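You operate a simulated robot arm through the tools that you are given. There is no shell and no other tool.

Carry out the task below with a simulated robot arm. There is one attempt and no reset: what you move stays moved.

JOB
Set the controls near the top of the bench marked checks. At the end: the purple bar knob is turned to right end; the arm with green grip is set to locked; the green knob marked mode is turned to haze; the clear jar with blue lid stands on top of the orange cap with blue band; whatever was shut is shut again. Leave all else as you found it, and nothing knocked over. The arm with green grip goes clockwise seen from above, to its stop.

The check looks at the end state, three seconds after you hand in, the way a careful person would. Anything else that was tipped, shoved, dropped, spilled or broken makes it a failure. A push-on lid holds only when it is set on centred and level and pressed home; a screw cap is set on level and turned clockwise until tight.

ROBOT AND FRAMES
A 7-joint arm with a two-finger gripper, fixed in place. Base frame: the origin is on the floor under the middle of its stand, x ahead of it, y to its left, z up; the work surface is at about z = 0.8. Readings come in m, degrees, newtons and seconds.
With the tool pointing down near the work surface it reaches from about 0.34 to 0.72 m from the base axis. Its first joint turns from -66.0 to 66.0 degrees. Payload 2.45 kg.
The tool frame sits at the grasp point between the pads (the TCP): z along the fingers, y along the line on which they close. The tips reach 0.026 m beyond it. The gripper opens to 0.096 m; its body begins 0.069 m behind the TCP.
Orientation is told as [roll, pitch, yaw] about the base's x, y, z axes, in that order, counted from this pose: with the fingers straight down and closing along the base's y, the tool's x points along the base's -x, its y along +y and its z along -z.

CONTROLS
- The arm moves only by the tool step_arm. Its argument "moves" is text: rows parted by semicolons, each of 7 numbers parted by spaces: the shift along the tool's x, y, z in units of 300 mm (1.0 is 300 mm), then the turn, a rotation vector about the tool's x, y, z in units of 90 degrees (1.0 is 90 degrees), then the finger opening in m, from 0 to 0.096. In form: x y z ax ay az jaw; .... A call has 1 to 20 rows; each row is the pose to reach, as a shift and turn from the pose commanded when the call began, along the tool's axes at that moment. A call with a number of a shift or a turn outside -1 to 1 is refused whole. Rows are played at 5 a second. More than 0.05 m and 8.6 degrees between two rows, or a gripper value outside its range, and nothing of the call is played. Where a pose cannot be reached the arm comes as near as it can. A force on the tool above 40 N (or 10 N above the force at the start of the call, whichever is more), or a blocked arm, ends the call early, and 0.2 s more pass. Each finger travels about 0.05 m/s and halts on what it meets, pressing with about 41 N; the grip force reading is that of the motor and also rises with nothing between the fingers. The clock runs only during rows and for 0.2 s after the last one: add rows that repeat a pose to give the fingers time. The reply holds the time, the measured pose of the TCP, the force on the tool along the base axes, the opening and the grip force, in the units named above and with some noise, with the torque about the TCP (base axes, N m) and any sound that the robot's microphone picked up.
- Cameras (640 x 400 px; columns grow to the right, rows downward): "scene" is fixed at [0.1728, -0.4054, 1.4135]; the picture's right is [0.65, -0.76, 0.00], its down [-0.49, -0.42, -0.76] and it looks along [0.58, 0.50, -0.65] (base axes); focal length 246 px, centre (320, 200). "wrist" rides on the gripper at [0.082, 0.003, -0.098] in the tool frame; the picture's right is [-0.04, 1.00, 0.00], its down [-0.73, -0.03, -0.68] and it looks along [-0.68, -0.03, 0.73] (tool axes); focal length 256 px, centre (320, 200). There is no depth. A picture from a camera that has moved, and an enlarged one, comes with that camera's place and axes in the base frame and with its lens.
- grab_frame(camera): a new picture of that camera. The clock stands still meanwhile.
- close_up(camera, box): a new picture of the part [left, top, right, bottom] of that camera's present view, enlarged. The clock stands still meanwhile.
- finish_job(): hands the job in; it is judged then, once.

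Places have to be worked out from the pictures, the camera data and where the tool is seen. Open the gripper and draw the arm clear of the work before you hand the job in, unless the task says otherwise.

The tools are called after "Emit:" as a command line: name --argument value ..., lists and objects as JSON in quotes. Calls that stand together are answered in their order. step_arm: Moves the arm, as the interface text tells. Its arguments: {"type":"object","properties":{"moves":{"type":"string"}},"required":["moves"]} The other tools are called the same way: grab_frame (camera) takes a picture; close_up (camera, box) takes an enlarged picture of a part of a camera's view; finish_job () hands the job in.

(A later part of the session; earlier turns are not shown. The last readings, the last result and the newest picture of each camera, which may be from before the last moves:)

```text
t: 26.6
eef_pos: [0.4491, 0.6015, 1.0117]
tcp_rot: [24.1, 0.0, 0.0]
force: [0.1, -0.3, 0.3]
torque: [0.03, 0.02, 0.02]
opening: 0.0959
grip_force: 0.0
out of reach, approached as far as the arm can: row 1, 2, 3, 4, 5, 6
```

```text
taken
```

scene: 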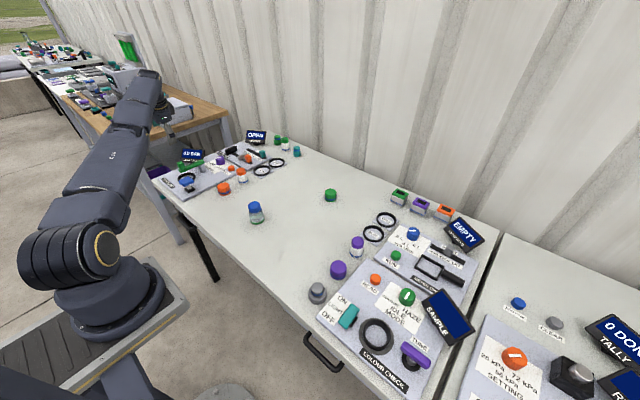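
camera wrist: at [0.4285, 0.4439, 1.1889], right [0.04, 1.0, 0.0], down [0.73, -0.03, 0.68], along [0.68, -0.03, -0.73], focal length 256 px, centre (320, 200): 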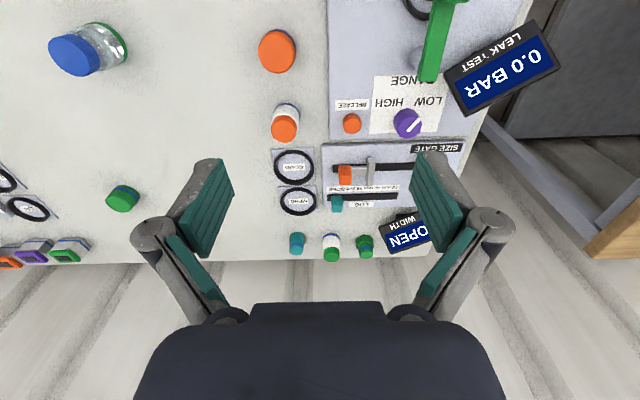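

Still on the limit; I suspect the elbow has passed slightly to the wrong side of straight, so inward pulls only press it into its limit. I level the tool while sweeping fully stretched and high toward the free middle area, then I'll come down and inward from full stretch to bend it the right way.

Emit:
step_arm --moves "-0.0853 -0.0872 -0.0636 0.0267 0 0 0.096; -0.1706 -0.1743 -0.1272 0.0534 0 0 0.096; -0.2559 -0.2615 -0.1908 0.0801 0 0 0.096; -0.3412 -0.3486 -0.2544 0.1068 0 0 0.096; -0.4265 -0.4358 -0.318 0.1335 0 0 0.096; -0.5118 -0.5229 -0.3816 0.1602 0 0 0.096; -0.5971 -0.6101 -0.4452 0.1869 0 0 0.096; -0.6824 -0.6972 -0.5088 0.2136 0 0 0.096; -0.7677 -0.7844 -0.5724 0.2403 0 0 0.096; -0.853 -0.8715 -0.636 0.267 0 0 0.096; -0.853 -0.8715 -0.636 0.267 0 0 0.096; -0.853 -0.8715 -0.636 0.267 0 0 0.096"

Emit:
grab_frame --camera "scene"

```text
t: 29.2
eef_pos: [0.6525, 0.2623, 1.068]
tcp_rot: [0.0, 0.0, 0.0]
force: [0.6, 0.2, 1.0]
torque: [0.03, 0.0, 0.03]
opening: 0.0959
grip_force: 0.1
out of reach, approached as far as the arm can: row 1, 5, 6, 7, 8, 9, 10, 11, 12
```

```text
taken
```

scene: 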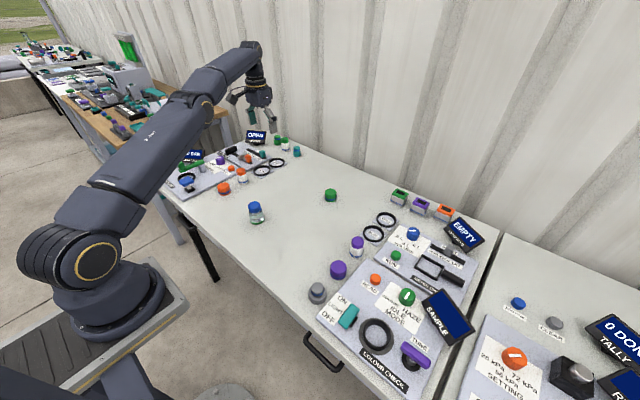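

The arm is freed: it now reaches r = 0.703 at this height and the elbow is visibly bent. I go inward to about (0.42, 0.27, 1.03).

Emit:
step_arm --moves "0.13 0.004 0.03 0 0 0 0.096; 0.26 0.008 0.06 0 0 0 0.096; 0.39 0.013 0.08 0 0 0 0.096; 0.52 0.017 0.1 0 0 0 0.096; 0.65 0.021 0.12 0 0 0 0.096; 0.775 0.0257 0.127 0 0 0 0.096; 0.775 0.0257 0.127 0 0 0 0.096"

Emit:
grab_frame --camera "wrist"

Emit:
grab_frame --camera "scene"

```text
t: 30.8
eef_pos: [0.4175, 0.2681, 1.0322]
tcp_rot: [-0.1, -0.1, 0.0]
force: [0.5, 0.5, -0.2]
torque: [-0.03, 0.0, -0.02]
opening: 0.0961
grip_force: 0.1
```

```text
taken
camera wrist: at [0.3357, 0.2722, 1.13], right [0.04, 1.0, 0.0], down [0.73, -0.03, 0.68], along [0.68, -0.03, -0.73], focal length 256 px, centre (320, 200)
```

wrist: 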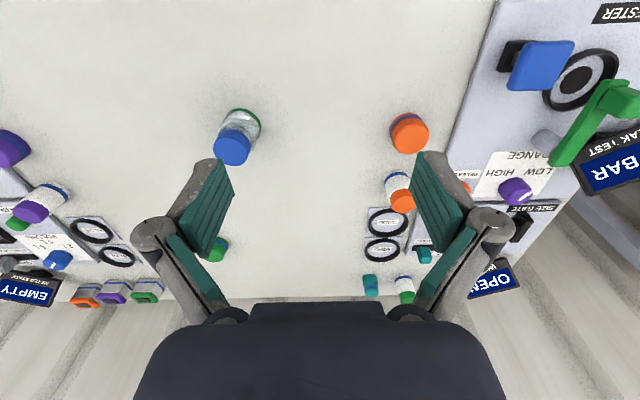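

```text
taken
```

scene: 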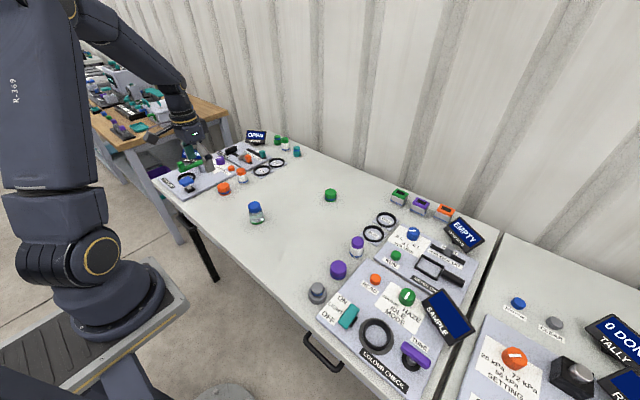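

The arm is back in a normal posture. I enlarge the jar and the cap in both views to measure them.

Emit:
close_up --camera "wrist" --box '[190, 90, 290, 180]'

Emit:
close_up --camera "wrist" --box '[370, 90, 450, 170]'

Emit:
close_up --camera "scene" --box '[235, 190, 275, 230]'

Emit:
close_up --camera "scene" --box '[205, 165, 255, 205]'

```text
4.44 times, centred on (240, 135) of wrist
camera zoom: at [0.3357, 0.2722, 1.13], right [0.04, 1.0, 0.0], down [0.73, -0.03, 0.68], along [0.68, -0.03, -0.73], focal length 1138 px, centre (676, 489)
```

zoom: 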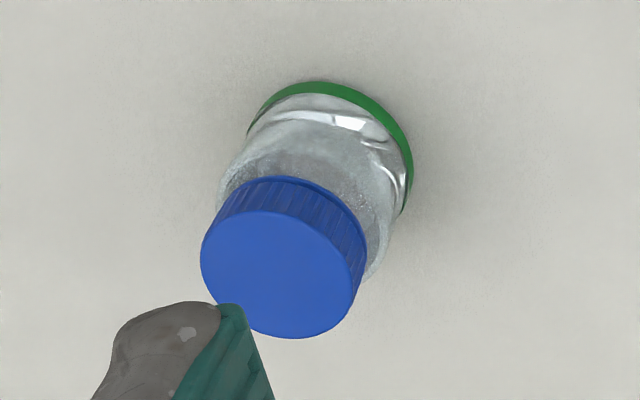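

```text
5.00 times, centred on (410, 130) of wrist
camera zoom: at [0.3357, 0.2722, 1.13], right [0.04, 1.0, 0.0], down [0.73, -0.03, 0.68], along [0.68, -0.03, -0.73], focal length 1280 px, centre (-130, 550)
```

zoom: 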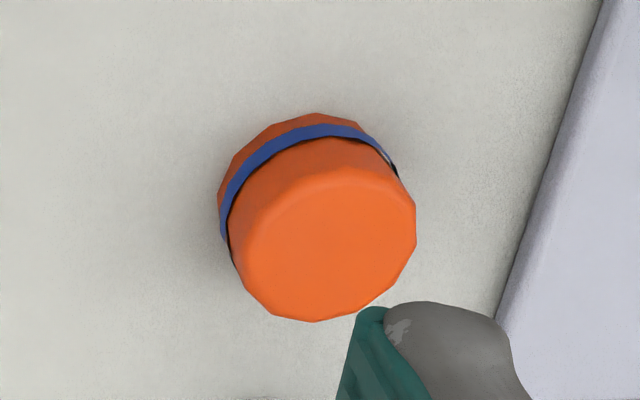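

```text
10.00 times, centred on (255, 210) of scene
camera zoom: at [0.1728, -0.4054, 1.4135], right [0.65, -0.76, 0.0], down [-0.49, -0.42, -0.76], along [0.58, 0.5, -0.65], focal length 2456 px, centre (970, 100)
```

zoom: 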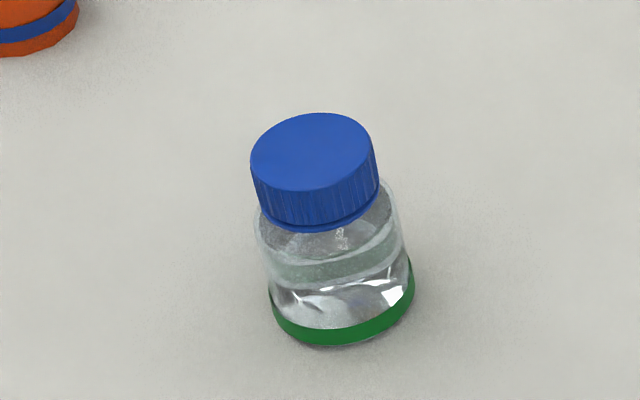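

```text
10.00 times, centred on (230, 185) of scene
camera zoom: at [0.1728, -0.4054, 1.4135], right [0.65, -0.76, 0.0], down [-0.49, -0.42, -0.76], along [0.58, 0.5, -0.65], focal length 2456 px, centre (1220, 350)
```

zoom: 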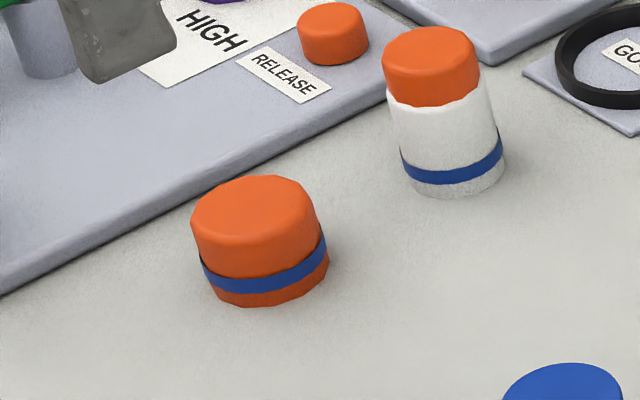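

Triangulation gives the jar axis at (0.4945, 0.159), lid top z ≈ 0.872, body about 49 mm wide; the cap top centre is at (0.510, 0.3835), z ≈ 0.831. I move above the jar.

Emit:
step_arm --moves "-0.0642 -0.0909 0.0683 0 0 0 0.09; -0.1283 -0.1818 0.1367 0 0 0 0.09; -0.1925 -0.2728 0.205 0 0 0 0.09; -0.2567 -0.3637 0.2733 0 0 0 0.09; -0.2567 -0.3637 0.2733 0 0 0 0.09"

Emit:
grab_frame --camera "wrist"

Emit:
close_up --camera "scene" --box '[190, 110, 310, 230]'

```text
t: 32.0
eef_pos: [0.4935, 0.1575, 0.9491]
tcp_rot: [0.0, 0.0, -0.1]
force: [-0.1, -0.4, 0.2]
torque: [0.0, 0.01, 0.01]
opening: 0.0899
grip_force: 0.1
```

```text
taken
camera wrist: at [0.4125, 0.1614, 1.0474], right [0.04, 1.0, 0.0], down [0.73, -0.03, 0.68], along [0.68, -0.03, -0.73], focal length 256 px, centre (320, 200)
```

wrist: 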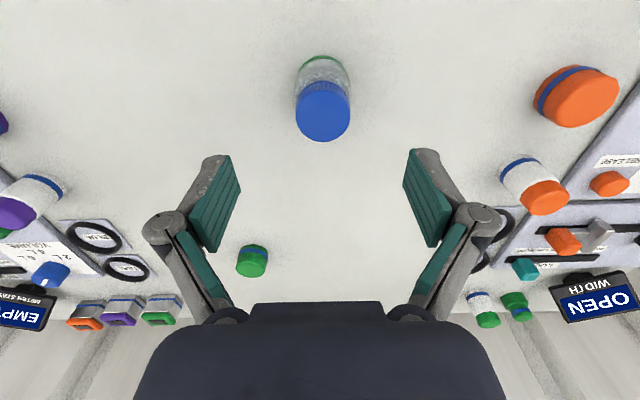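

```text
3.33 times, centred on (250, 170) of scene
camera zoom: at [0.1728, -0.4054, 1.4135], right [0.65, -0.76, 0.0], down [-0.49, -0.42, -0.76], along [0.58, 0.5, -0.65], focal length 819 px, centre (553, 300)
```

zoom: 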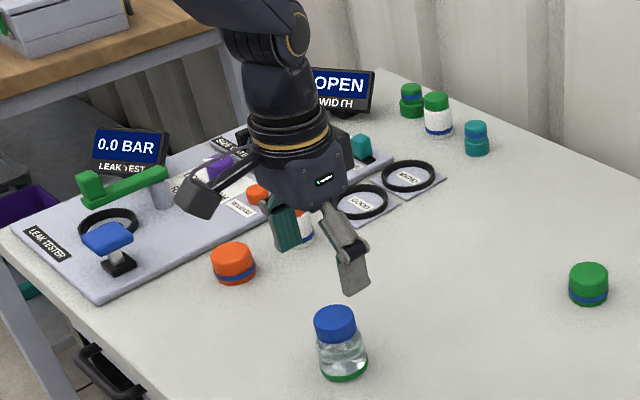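

The lid centre reads (0.492, 0.159), right under the tool. I descend with the fingers open to z = 0.836 around the body.

Emit:
step_arm --moves "0 0.005 0.1 0 0 0 0.09; 0 0.005 0.2 0 0 0 0.09; 0 0.005 0.3 0 0 0 0.09; 0 0.005 0.375 0 0 0 0.09; 0 0.005 0.375 0 0 0 0.09"

Emit:
grab_frame --camera "wrist"

Emit:
close_up --camera "scene" --box '[210, 150, 300, 230]'

```text
t: 33.2
eef_pos: [0.4954, 0.1612, 0.8355]
tcp_rot: [-0.1, 0.0, 0.0]
force: [0.8, 0.5, -0.4]
torque: [-0.07, 0.04, 0.02]
opening: 0.09
grip_force: 0.1
```

```text
taken
camera wrist: at [0.4136, 0.1641, 0.9333], right [0.04, 1.0, 0.0], down [0.73, -0.03, 0.68], along [0.68, -0.03, -0.73], focal length 256 px, centre (320, 200)
```

wrist: 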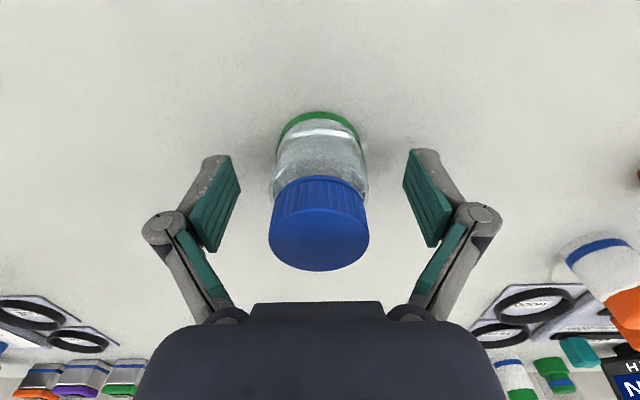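

```text
5.00 times, centred on (255, 190) of scene
camera zoom: at [0.1728, -0.4054, 1.4135], right [0.65, -0.76, 0.0], down [-0.49, -0.42, -0.76], along [0.58, 0.5, -0.65], focal length 1228 px, centre (645, 250)
```

zoom: 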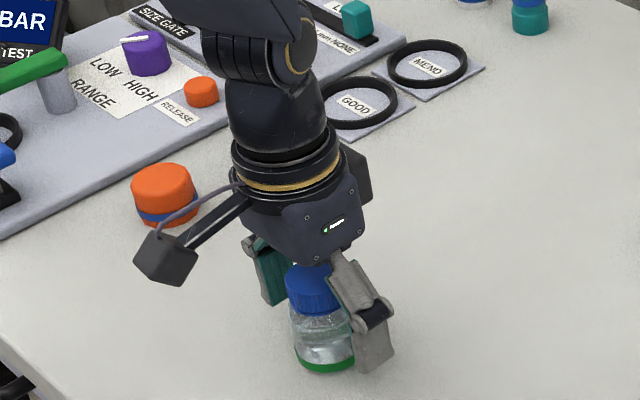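

The jar is centred between the fingers. I close with a moderate command and read the grip.

Emit:
step_arm --moves "0 0 0 0 0 0 0.06; 0 0 0 0 0 0 0.05; 0 0 0 0 0 0 0.04; 0 0 0 0 0 0 0.03; 0 0 0 0 0 0 0.03; 0 0 0 0 0 0 0.03"

Emit:
grab_frame --camera "wrist"

```text
t: 34.6
eef_pos: [0.496, 0.1604, 0.8362]
tcp_rot: [0.1, 0.0, 0.0]
force: [-0.7, 0.0, 4.4]
torque: [-0.06, 0.0, -0.04]
opening: 0.0466
grip_force: 41.2
```

```text
taken
camera wrist: at [0.4135, 0.164, 0.9337], right [0.04, 1.0, 0.0], down [0.73, -0.03, 0.68], along [0.68, -0.03, -0.73], focal length 256 px, centre (320, 200)
```

wrist: 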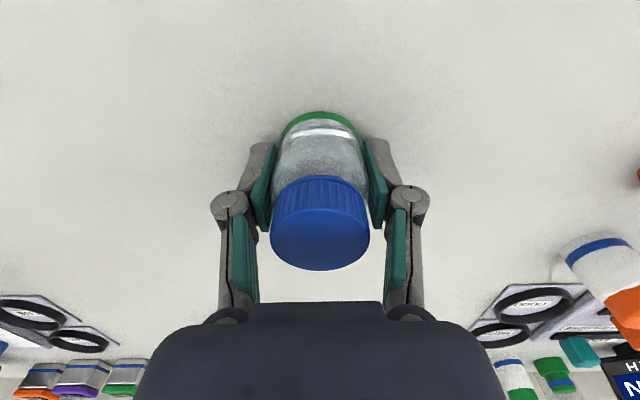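

Gripped at 46.6 mm wide with 41 N. I lift the jar straight up by 0.1 m and check it.

Emit:
step_arm --moves "0 0 -0.05 0 0 0 0.03; 0 0 -0.12 0 0 0 0.03; 0 0 -0.2 0 0 0 0.03; 0 0 -0.28 0 0 0 0.03; 0 0 -0.34 0 0 0 0.03; 0 0 -0.34 0 0 0 0.03"

Emit:
grab_frame --camera "wrist"

Emit:
close_up --camera "scene" --box '[200, 120, 320, 230]'

```text
t: 36.0
eef_pos: [0.4958, 0.1606, 0.9375]
tcp_rot: [-0.1, 0.0, 0.1]
force: [0.0, -0.5, -1.2]
torque: [-0.01, 0.02, -0.01]
opening: 0.0466
grip_force: 40.6
```

```text
taken
camera wrist: at [0.4141, 0.1635, 1.0358], right [0.04, 1.0, 0.0], down [0.73, -0.03, 0.68], along [0.68, -0.03, -0.73], focal length 256 px, centre (320, 200)
```

wrist: 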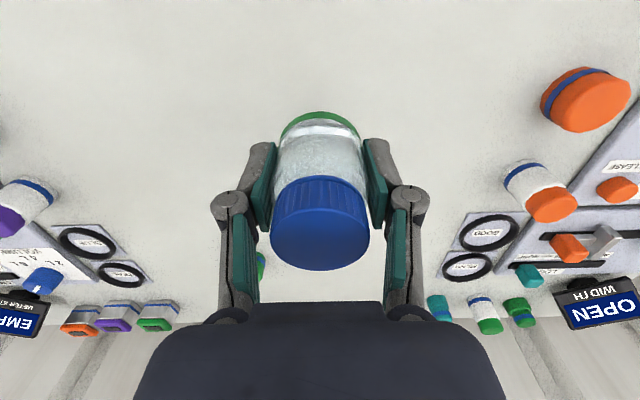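

```text
3.64 times, centred on (260, 175) of scene
camera zoom: at [0.1728, -0.4054, 1.4135], right [0.65, -0.76, 0.0], down [-0.49, -0.42, -0.76], along [0.58, 0.5, -0.65], focal length 893 px, centre (538, 291)
```

zoom: 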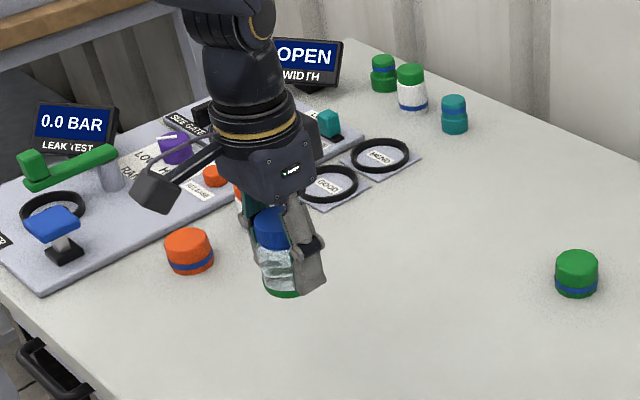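

The jar hangs upright and firm. I carry it level to above the cap at (0.512, 0.3835).

Emit:
step_arm --moves "-0.009 0.124 0 0 0 0 0.03; -0.018 0.248 0 0 0 0 0.03; -0.027 0.372 0 0 0 0 0.03; -0.036 0.495 0 0 0 0 0.03; -0.045 0.619 0 0 0 0 0.03; -0.054 0.743 0 0 0 0 0.03; -0.054 0.743 0 0 0 0 0.03"

Emit:
grab_frame --camera "wrist"

Emit:
close_up --camera "scene" --box '[180, 120, 280, 210]'

```text
t: 37.6
eef_pos: [0.5109, 0.3854, 0.9372]
tcp_rot: [0.1, 0.0, 0.0]
force: [-0.6, -0.1, -0.2]
torque: [-0.01, 0.0, 0.04]
opening: 0.0467
grip_force: 41.2
```

```text
taken
camera wrist: at [0.4285, 0.3884, 1.0351], right [0.04, 1.0, 0.0], down [0.73, -0.03, 0.68], along [0.68, -0.03, -0.73], focal length 256 px, centre (320, 200)
```

wrist: 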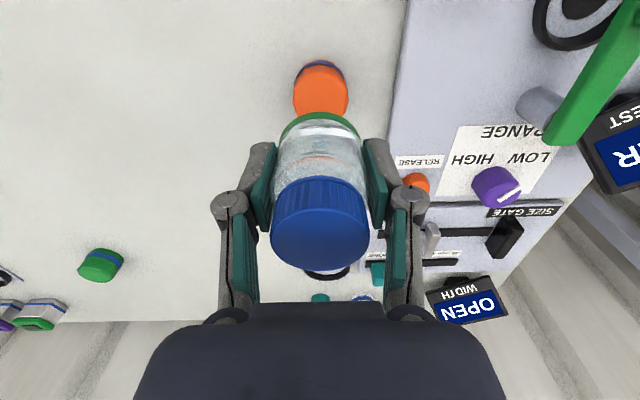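

```text
4.44 times, centred on (230, 165) of scene
camera zoom: at [0.1729, -0.4053, 1.4135], right [0.65, -0.76, 0.0], down [-0.49, -0.42, -0.76], along [0.58, 0.5, -0.65], focal length 1092 px, centre (720, 356)
```

zoom: 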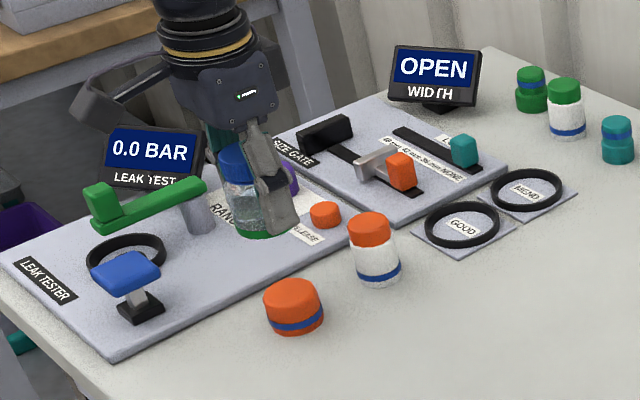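

The jar is over the cap. I enlarge both views to check the alignment before lowering.

Emit:
close_up --camera "wrist" --box '[270, 40, 370, 140]'

Emit:
close_up --camera "scene" --box '[205, 140, 265, 200]'

```text
4.00 times, centred on (320, 90) of wrist
camera zoom: at [0.4285, 0.3884, 1.0351], right [0.04, 1.0, 0.0], down [0.73, -0.03, 0.68], along [0.68, -0.03, -0.73], focal length 1024 px, centre (320, 640)
```

zoom: 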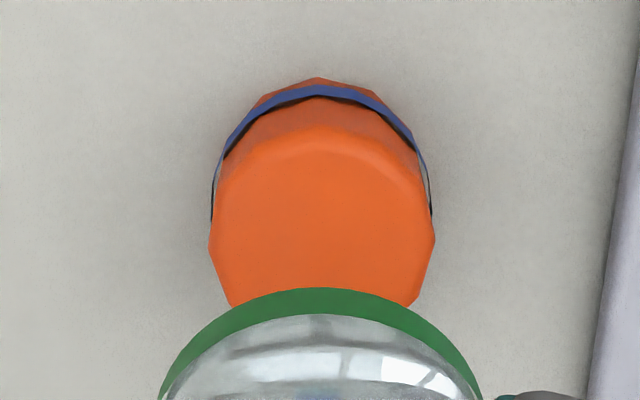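

```text
6.67 times, centred on (235, 170) of scene
camera zoom: at [0.1729, -0.4053, 1.4135], right [0.65, -0.76, 0.0], down [-0.49, -0.42, -0.76], along [0.58, 0.5, -0.65], focal length 1638 px, centre (887, 400)
```

zoom: 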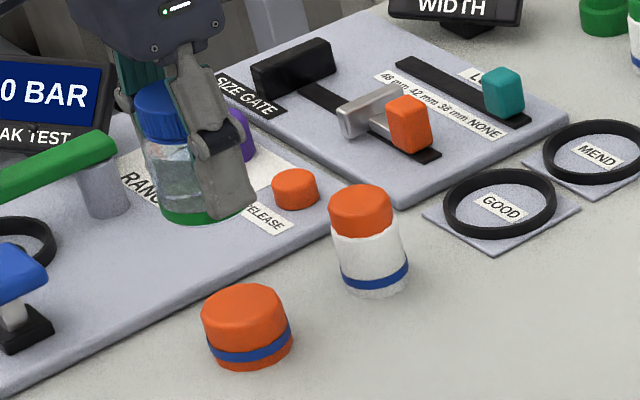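

Measured the same way, cap and jar axes agree within about 1 mm in x and y. I lower the jar to just above the cap top (expected touch near TCP z = 0.867).

Emit:
step_arm --moves "0 0 0.06 0 0 0 0.03; 0 0 0.12 0 0 0 0.03; 0 0 0.18 0 0 0 0.03; 0 0 0.215 0 0 0 0.03; 0 0 0.215 0 0 0 0.03"

Emit:
close_up --camera "wrist" --box '[250, 60, 390, 200]'

Emit:
close_up --camera "scene" --box '[205, 150, 255, 200]'

```text
t: 38.8
eef_pos: [0.5101, 0.3827, 0.8722]
tcp_rot: [0.0, 0.0, 0.0]
force: [0.5, -0.2, -0.8]
torque: [-0.03, 0.04, 0.03]
opening: 0.0465
grip_force: 41.1
```

```text
2.86 times, centred on (320, 130) of wrist
camera zoom: at [0.4299, 0.3867, 0.971], right [0.04, 1.0, 0.0], down [0.73, -0.03, 0.68], along [0.68, -0.03, -0.73], focal length 731 px, centre (320, 400)
```

zoom: 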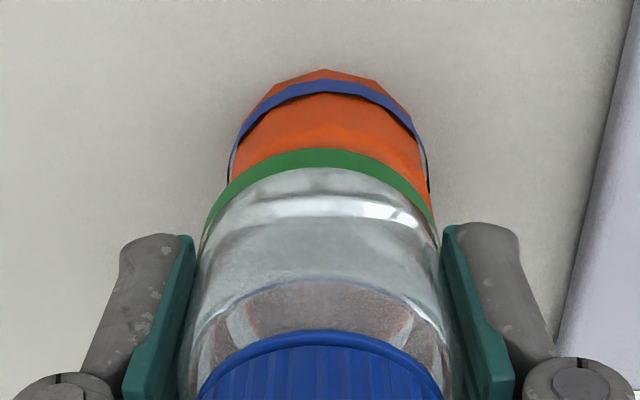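

```text
8.00 times, centred on (230, 175) of scene
camera zoom: at [0.1728, -0.4054, 1.4135], right [0.65, -0.76, 0.0], down [-0.49, -0.42, -0.76], along [0.58, 0.5, -0.65], focal length 1965 px, centre (1040, 400)
```

zoom: 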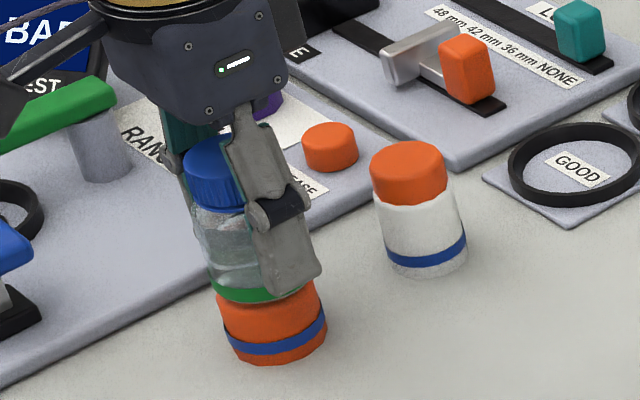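

Close to touch. The wrist view suggests the cap is about 2 mm further in +y than the jar; I zoom in further to check the offset in the scene view.

Emit:
close_up --camera "scene" --box '[222, 170, 252, 200]'

Emit:
close_up --camera "wrist" --box '[280, 70, 360, 150]'

```text
13.33 times, centred on (237, 185) of scene
camera zoom: at [0.1728, -0.4054, 1.4135], right [0.65, -0.76, 0.0], down [-0.49, -0.42, -0.76], along [0.58, 0.5, -0.65], focal length 3275 px, centre (1427, 400)
```

zoom: 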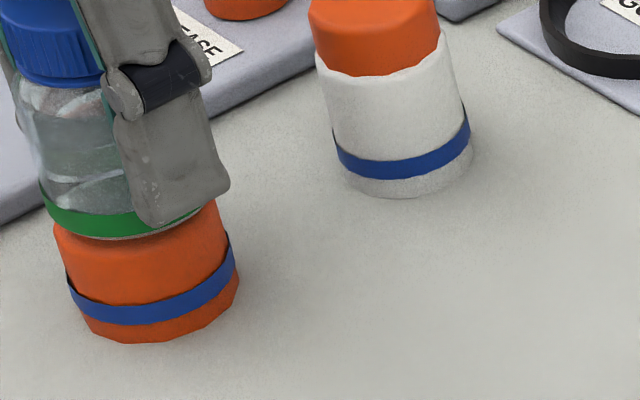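

```text
5.00 times, centred on (320, 110) of wrist
camera zoom: at [0.4299, 0.3867, 0.971], right [0.04, 1.0, 0.0], down [0.73, -0.03, 0.68], along [0.68, -0.03, -0.73], focal length 1280 px, centre (320, 650)
```

zoom: 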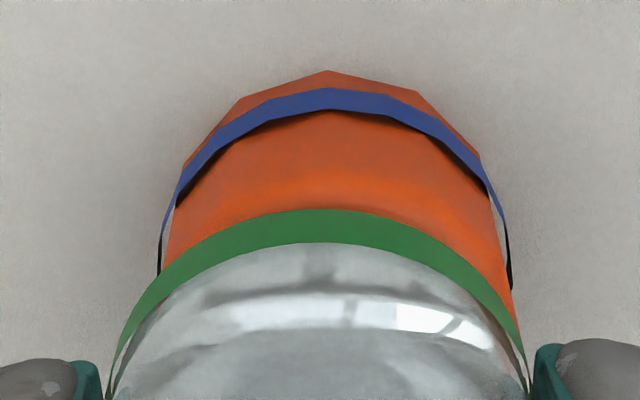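

The two views disagree by a couple of millimetres, so I enlarge the contact region more before setting it down.

Emit:
close_up --camera "scene" --box '[223, 176, 243, 196]'

Emit:
close_up --camera "wrist" --box '[265, 70, 375, 160]'

```text
16.00 times, centred on (233, 186) of scene
camera zoom: at [0.1728, -0.4054, 1.4135], right [0.65, -0.76, 0.0], down [-0.49, -0.42, -0.76], along [0.58, 0.5, -0.65], focal length 3930 px, centre (1712, 424)
```

zoom: 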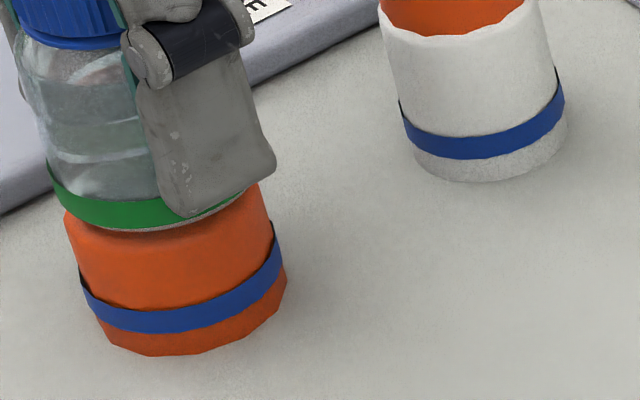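

```text
4.44 times, centred on (320, 115) of wrist
camera zoom: at [0.4299, 0.3867, 0.971], right [0.04, 1.0, 0.0], down [0.73, -0.03, 0.68], along [0.68, -0.03, -0.73], focal length 1138 px, centre (320, 578)
```

zoom: 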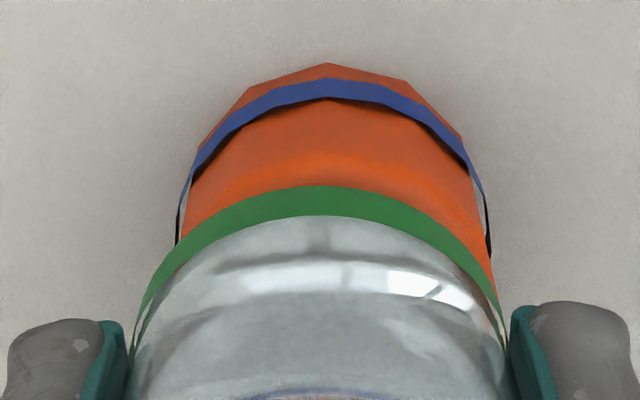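

Across both views the offset comes to about 2 mm in y and roughly zero in x. I shift +y by 1.5 mm and lower gently in 2 mm steps, watching the force.

Emit:
step_arm --moves "0 0.005 0 0 0 0 0.03; 0 0.005 0.0067 0 0 0 0.03; 0 0.005 0.0133 0 0 0 0.03; 0 0.005 0.0133 0 0 0 0.03"

```text
t: 39.8
eef_pos: [0.5105, 0.3844, 0.87]
tcp_rot: [0.0, -0.1, 0.0]
force: [-0.4, -1.7, 4.6]
torque: [-0.06, 0.05, 0.01]
opening: 0.0465
grip_force: 41.0
```

A vertical force of about 4.6 N suggests first contact at z ≈ 0.870. I lower 1 mm more to confirm.

Emit:
step_arm --moves "0 0 0.0033 0 0 0 0.03; 0 0 0.0033 0 0 0 0.03; 0 0 0.0033 0 0 0 0.03"

Emit:
close_up --camera "scene" --box '[215, 165, 245, 195]'

```text
t: 40.6
eef_pos: [0.5101, 0.3849, 0.8693]
tcp_rot: [0.2, -0.2, 0.0]
force: [-2.0, -0.9, 18.5]
torque: [-0.07, 0.13, 0.02]
opening: 0.0466
grip_force: 40.9
```

```text
13.33 times, centred on (230, 180) of scene
camera zoom: at [0.1725, -0.4056, 1.4135], right [0.65, -0.76, 0.0], down [-0.49, -0.42, -0.76], along [0.58, 0.5, -0.65], focal length 3275 px, centre (1520, 467)
```

zoom: 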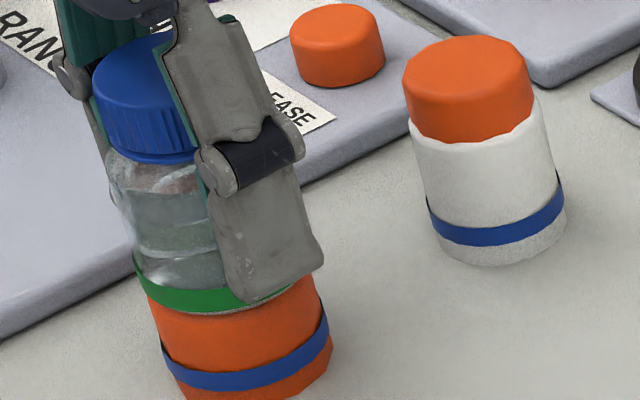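

Contact is firm (18.5 N), so I relax 1 mm and then open the fingers slowly.

Emit:
step_arm --moves "0 0 -0.003 0 0 0 0.03; 0 0 -0.003 0 0 0 0.044; 0 0 -0.003 0 0 0 0.05; 0 0 -0.003 0 0 0 0.056; 0 0 -0.003 0 0 0 0.064; 0 0 -0.003 0 0 0 0.074; 0 0 -0.003 0 0 0 0.08; 0 0 -0.003 0 0 0 0.08"

Emit:
grab_frame --camera "wrist"

Emit:
close_up --camera "scene" --box '[210, 160, 250, 200]'

```text
t: 42.4
eef_pos: [0.5111, 0.3847, 0.8693]
tcp_rot: [-0.2, 0.0, 0.1]
force: [0.4, 0.6, -0.5]
torque: [0.0, 0.01, 0.0]
opening: 0.0801
grip_force: 0.1
```

```text
taken
camera wrist: at [0.4295, 0.3879, 0.9669], right [0.04, 1.0, 0.0], down [0.73, -0.03, 0.68], along [0.68, -0.03, -0.73], focal length 256 px, centre (320, 200)
```

wrist: 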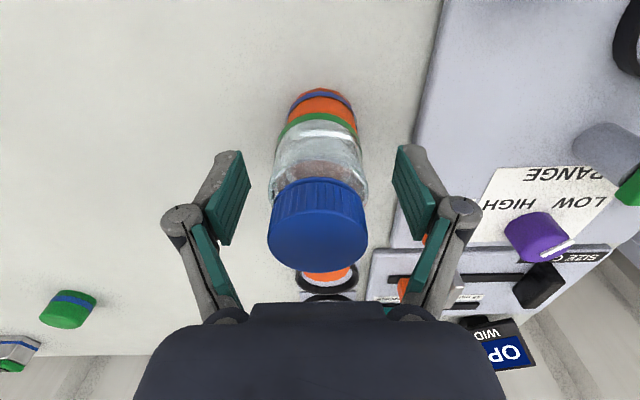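

```text
10.00 times, centred on (230, 180) of scene
camera zoom: at [0.1728, -0.4054, 1.4135], right [0.65, -0.76, 0.0], down [-0.49, -0.42, -0.76], along [0.58, 0.5, -0.65], focal length 2456 px, centre (1220, 400)
```

zoom: 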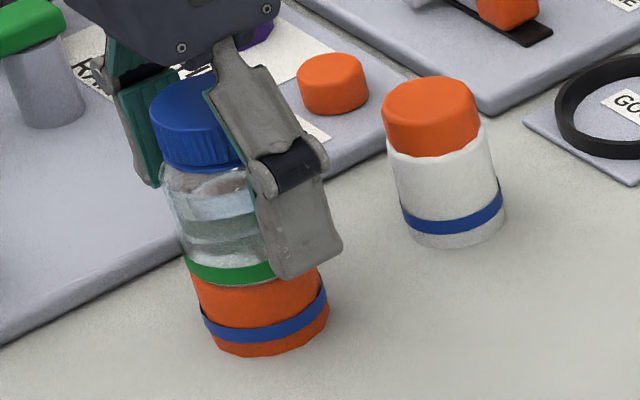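

The jar stands free on the cap. I rise straight up and check the stack.

Emit:
step_arm --moves "0 0 -0.08 0 0 0 0.08; 0 0 -0.18 0 0 0 0.08; 0 0 -0.3 0 0 0 0.08; 0 0 -0.42 0 0 0 0.08; 0 0 -0.42 0 0 0 0.08"

Emit:
close_up --camera "wrist" --box '[260, 40, 380, 160]'

Emit:
close_up --camera "scene" --box '[210, 160, 250, 200]'

```text
t: 43.6
eef_pos: [0.5131, 0.3848, 0.9953]
tcp_rot: [0.0, 0.1, 0.0]
force: [0.2, -0.1, 0.4]
torque: [-0.02, 0.01, -0.01]
opening: 0.0799
grip_force: 0.2
```

```text
3.33 times, centred on (320, 100) of wrist
camera zoom: at [0.4311, 0.3884, 1.0931], right [0.04, 1.0, 0.0], down [0.73, -0.03, 0.68], along [0.68, -0.03, -0.73], focal length 853 px, centre (320, 533)
```

zoom: 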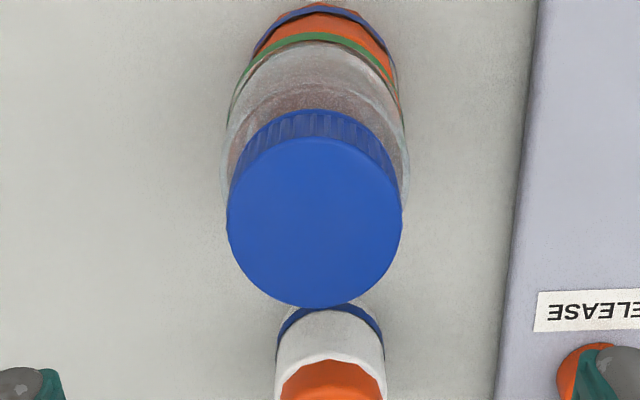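

```text
10.00 times, centred on (230, 180) of scene
camera zoom: at [0.1728, -0.4054, 1.4135], right [0.65, -0.76, 0.0], down [-0.49, -0.42, -0.76], along [0.58, 0.5, -0.65], focal length 2456 px, centre (1220, 400)
```

zoom: 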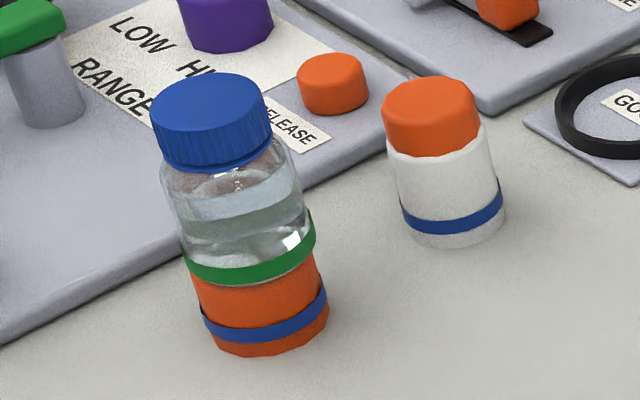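

The jar is well centred and upright on the cap. Now I head to the colour check panel on the right, at safe height.

Emit:
step_arm --moves "0.0375 -0.125 -0.03 0 0 0 0.08; 0.075 -0.25 -0.06 0 0 0 0.08; 0.1125 -0.375 -0.09 0 0 0 0.08; 0.15 -0.5 -0.12 0 0 0 0.08; 0.1875 -0.625 -0.15 0 0 0 0.08; 0.225 -0.75 -0.16 0 0 0 0.08; 0.2625 -0.875 -0.165 0 0 0 0.08; 0.3 -1 -0.1667 0 0 0 0.08"

Emit:
step_arm --moves "0 -0.14 0 0 0 0 0.08; 0 -0.28 0 0 0 0 0.08; 0 -0.42 0 0 0 0 0.08; 0 -0.56 0 0 0 0 0.08; 0 -0.7 0 0 0 0 0.08; 0 -0.84 0 0 0 0 0.08; 0 -1 0 0 0 0 0.08; 0 -1 0 0 0 0 0.08"

Emit:
grab_frame --camera "wrist"

Emit:
grab_frame --camera "scene"

```text
t: 45.4
eef_pos: [0.4197, 0.0837, 1.0455]
tcp_rot: [0.0, 0.1, 0.1]
force: [-0.1, 0.4, 0.7]
torque: [0.02, -0.01, -0.03]
opening: 0.0801
grip_force: 0.0
```

```text
t: 47.2
eef_pos: [0.4215, -0.2189, 1.0434]
tcp_rot: [0.0, 0.0, 0.0]
force: [0.1, 1.0, 1.4]
torque: [-0.01, -0.04, 0.02]
opening: 0.0802
grip_force: 0.0
```

```text
taken
camera wrist: at [0.3408, -0.2142, 1.1409], right [0.04, 1.0, 0.0], down [0.73, -0.03, 0.68], along [0.68, -0.03, -0.73], focal length 256 px, centre (320, 200)
```

wrist: 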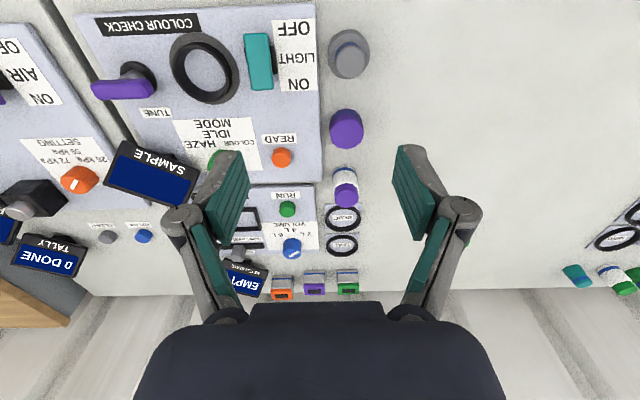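

```text
taken
```

scene: 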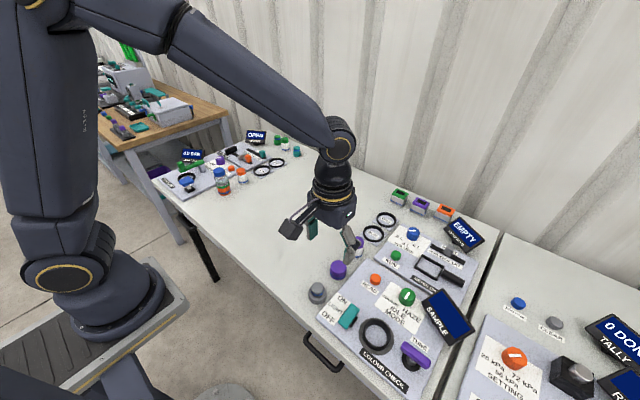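

The panel is in view on the left of the wrist picture. I move further over it for a better look at the mode knob and the tune bar.

Emit:
step_arm --moves "0.03 -0.12 0 0 0 0 0.08; 0.06 -0.24 0 0 0 0 0.08; 0.09 -0.36 0 0 0 0 0.08; 0.12 -0.48 0 0 0 0 0.08; 0.12 -0.48 0 0 0 0 0.08"

Emit:
grab_frame --camera "wrist"

Emit:
close_up --camera "wrist" --box '[150, 0, 450, 190]'

Emit:
close_up --camera "scene" --box '[380, 270, 460, 330]'

Emit:
close_up --camera "scene" --box '[370, 320, 450, 390]'

```text
t: 48.4
eef_pos: [0.3882, -0.3586, 1.0432]
tcp_rot: [0.0, 0.0, 0.0]
force: [-0.6, 0.0, -0.1]
torque: [-0.02, 0.0, 0.0]
opening: 0.0801
grip_force: 0.0
```

```text
taken
camera wrist: at [0.3055, -0.3561, 1.1418], right [0.04, 1.0, 0.0], down [0.73, -0.03, 0.68], along [0.68, -0.03, -0.73], focal length 256 px, centre (320, 200)
```

wrist: 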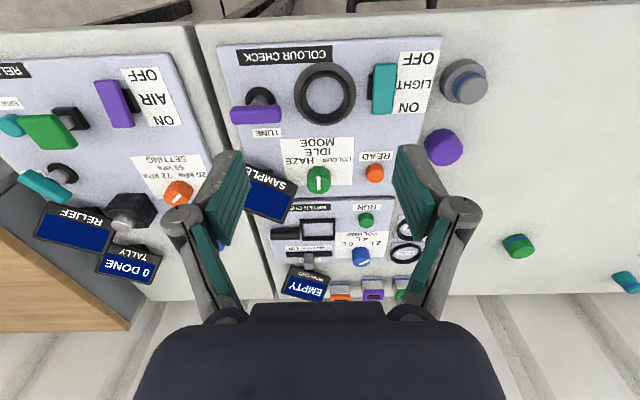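

```text
2.11 times, centred on (300, 95) of wrist
camera zoom: at [0.3055, -0.3561, 1.1418], right [0.04, 1.0, 0.0], down [0.73, -0.03, 0.68], along [0.68, -0.03, -0.73], focal length 539 px, centre (362, 421)
```

zoom: 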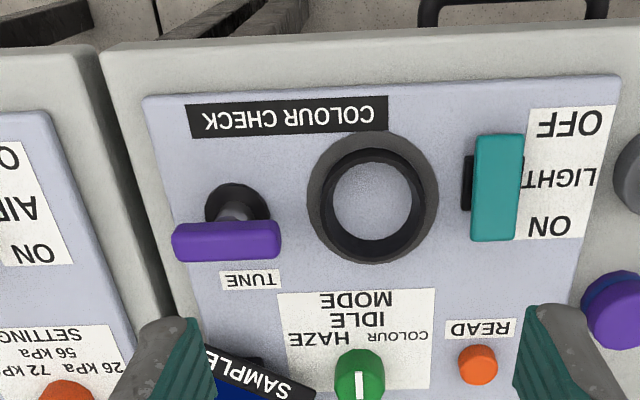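

```text
6.67 times, centred on (420, 300) of scene
camera zoom: at [0.1728, -0.4054, 1.4135], right [0.65, -0.76, 0.0], down [-0.49, -0.42, -0.76], along [0.58, 0.5, -0.65], focal length 1638 px, centre (-347, -467)
```

zoom: 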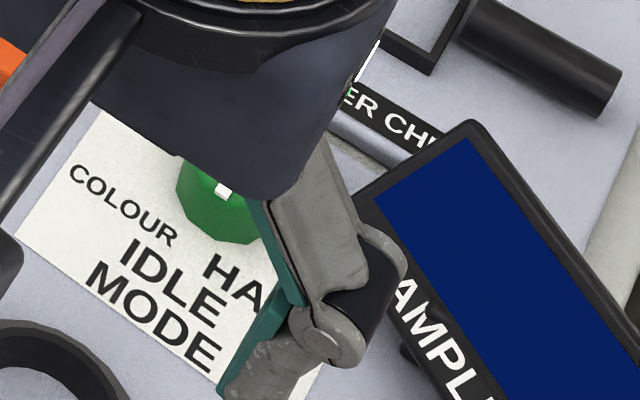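

```text
5.71 times, centred on (410, 355) of scene
camera zoom: at [0.1728, -0.4054, 1.4135], right [0.65, -0.76, 0.0], down [-0.49, -0.42, -0.76], along [0.58, 0.5, -0.65], focal length 1404 px, centre (-194, -686)
```

zoom: 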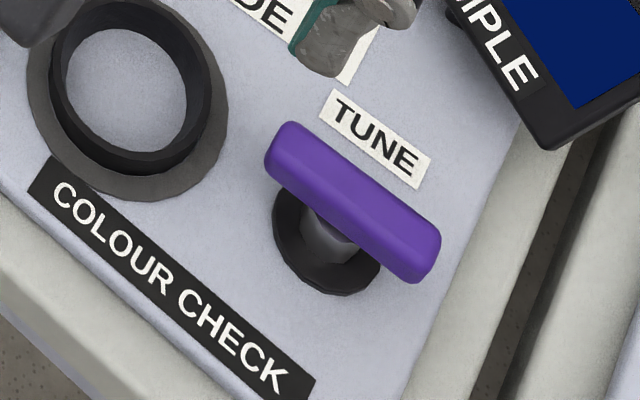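

I need to see exactly where the mode pointer points, so I enlarge the knob in the wrist view.

Emit:
close_up --camera "wrist" --box '[275, 130, 365, 205]'

Emit:
close_up --camera "wrist" --box '[215, 75, 305, 145]'

```text
5.33 times, centred on (320, 168) of wrist
camera zoom: at [0.3055, -0.3561, 1.1418], right [0.04, 1.0, 0.0], down [0.73, -0.03, 0.68], along [0.68, -0.03, -0.73], focal length 1365 px, centre (320, 373)
```

zoom: 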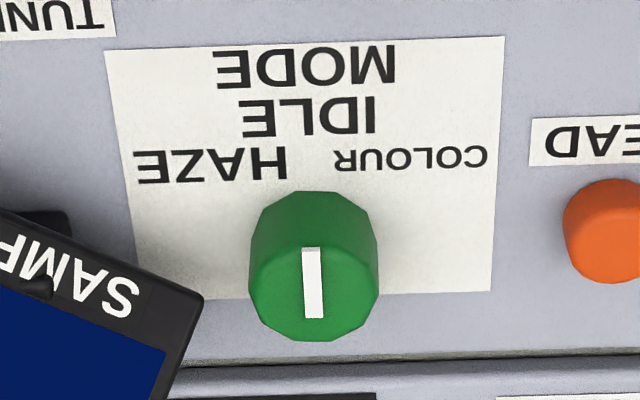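

```text
5.71 times, centred on (260, 110) of wrist
camera zoom: at [0.3055, -0.3561, 1.1418], right [0.04, 1.0, 0.0], down [0.73, -0.03, 0.68], along [0.68, -0.03, -0.73], focal length 1463 px, centre (663, 714)
```

zoom: 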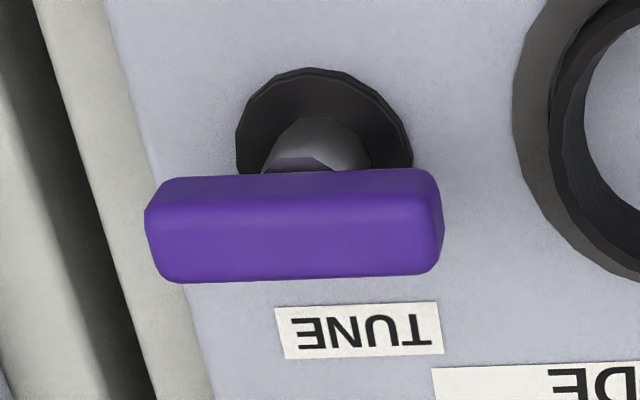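

The mode pointer bar is offset toward the IDLE label (toward -x), and HAZE lies about 45° counter-clockwise from it seen from above. I also check the neighbouring bench's green handle to be sure the leak-tester lever was the only reachable "arm with green grip".

Emit:
close_up --camera "wrist" --box '[0, 40, 200, 290]'

Emit:
close_up --camera "wrist" --box '[265, 190, 435, 310]'

Emit:
close_up --camera "wrist" --box '[304, 160, 334, 190]'

```text
1.60 times, centred on (100, 165) of wrist
camera zoom: at [0.3055, -0.3561, 1.1418], right [0.04, 1.0, 0.0], down [0.73, -0.03, 0.68], along [0.68, -0.03, -0.73], focal length 410 px, centre (672, 256)
```

zoom: 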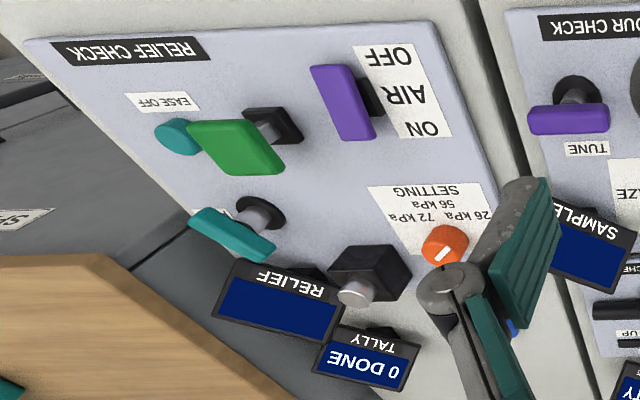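

```text
3.33 times, centred on (350, 250) of wrist
camera zoom: at [0.3055, -0.3561, 1.1418], right [0.04, 1.0, 0.0], down [0.73, -0.03, 0.68], along [0.68, -0.03, -0.73], focal length 853 px, centre (220, 33)
```

zoom: 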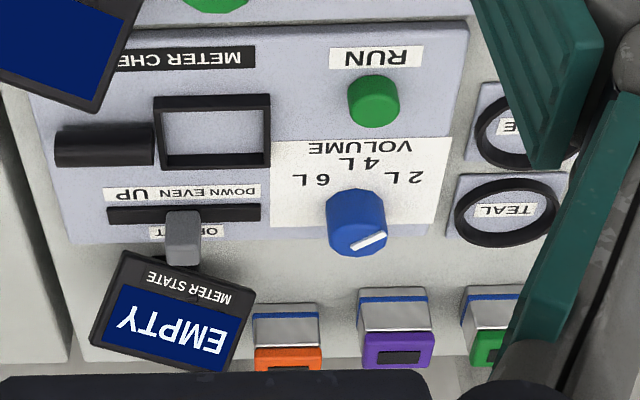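

```text
13.33 times, centred on (319, 175) of wrist
camera zoom: at [0.3055, -0.3561, 1.1418], right [0.04, 1.0, 0.0], down [0.73, -0.03, 0.68], along [0.68, -0.03, -0.73], focal length 3413 px, centre (333, 533)
```

zoom: 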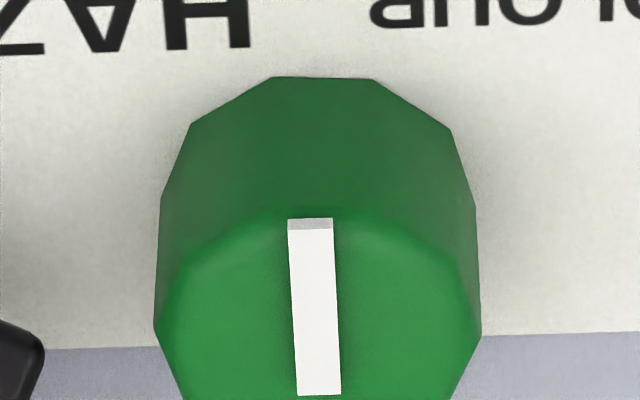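

The neighbouring bench's handles belong to another, unreachable panel, so the leak-tester lever is the right one. I enlarge the volume knob to learn how pointer angles relate to labels on these selectors.

Emit:
close_up --camera "wrist" --box '[336, 225, 396, 275]'

Emit:
close_up --camera "scene" --box '[390, 215, 440, 255]'

Emit:
close_up --camera "scene" --box '[475, 335, 555, 395]'

Emit:
close_up --camera "scene" --box '[200, 145, 250, 185]'

```text
8.00 times, centred on (366, 250) of wrist
camera zoom: at [0.3055, -0.3561, 1.1418], right [0.04, 1.0, 0.0], down [0.73, -0.03, 0.68], along [0.68, -0.03, -0.73], focal length 2048 px, centre (-48, -200)
```

zoom: 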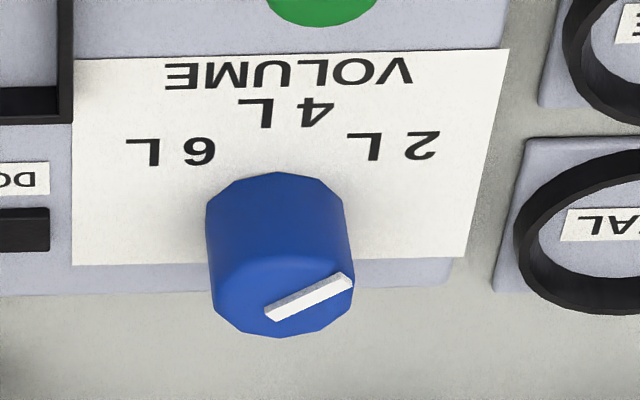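

```text
10.00 times, centred on (415, 235) of scene
camera zoom: at [0.1728, -0.4054, 1.4135], right [0.65, -0.76, 0.0], down [-0.49, -0.42, -0.76], along [0.58, 0.5, -0.65], focal length 2456 px, centre (-630, -150)
```

zoom: 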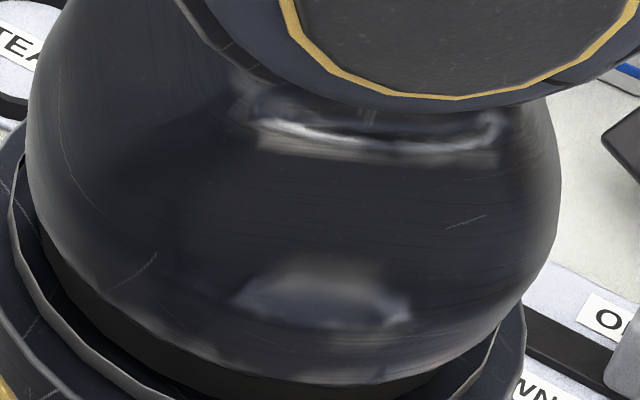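

```text
6.67 times, centred on (515, 365) of scene
camera zoom: at [0.1728, -0.4054, 1.4135], right [0.65, -0.76, 0.0], down [-0.49, -0.42, -0.76], along [0.58, 0.5, -0.65], focal length 1638 px, centre (-980, -900)
```

zoom: 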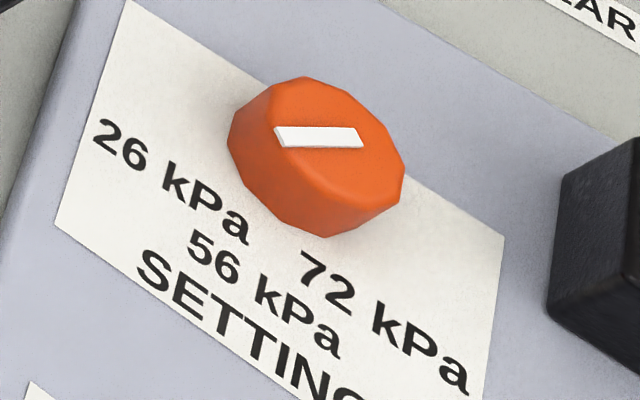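

```text
10.00 times, centred on (225, 165) of scene
camera zoom: at [0.1728, -0.4054, 1.4135], right [0.65, -0.76, 0.0], down [-0.49, -0.42, -0.76], along [0.58, 0.5, -0.65], focal length 2456 px, centre (1270, 550)
```

zoom: 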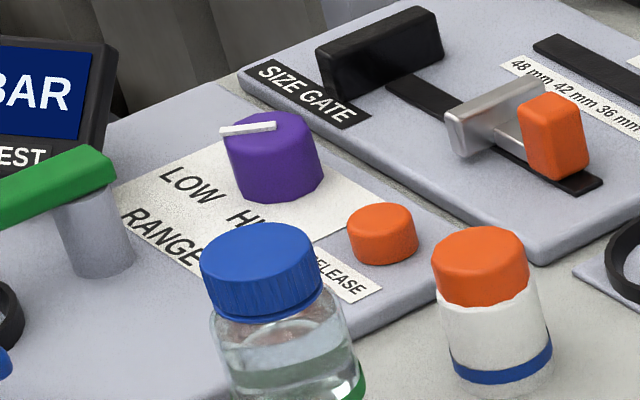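

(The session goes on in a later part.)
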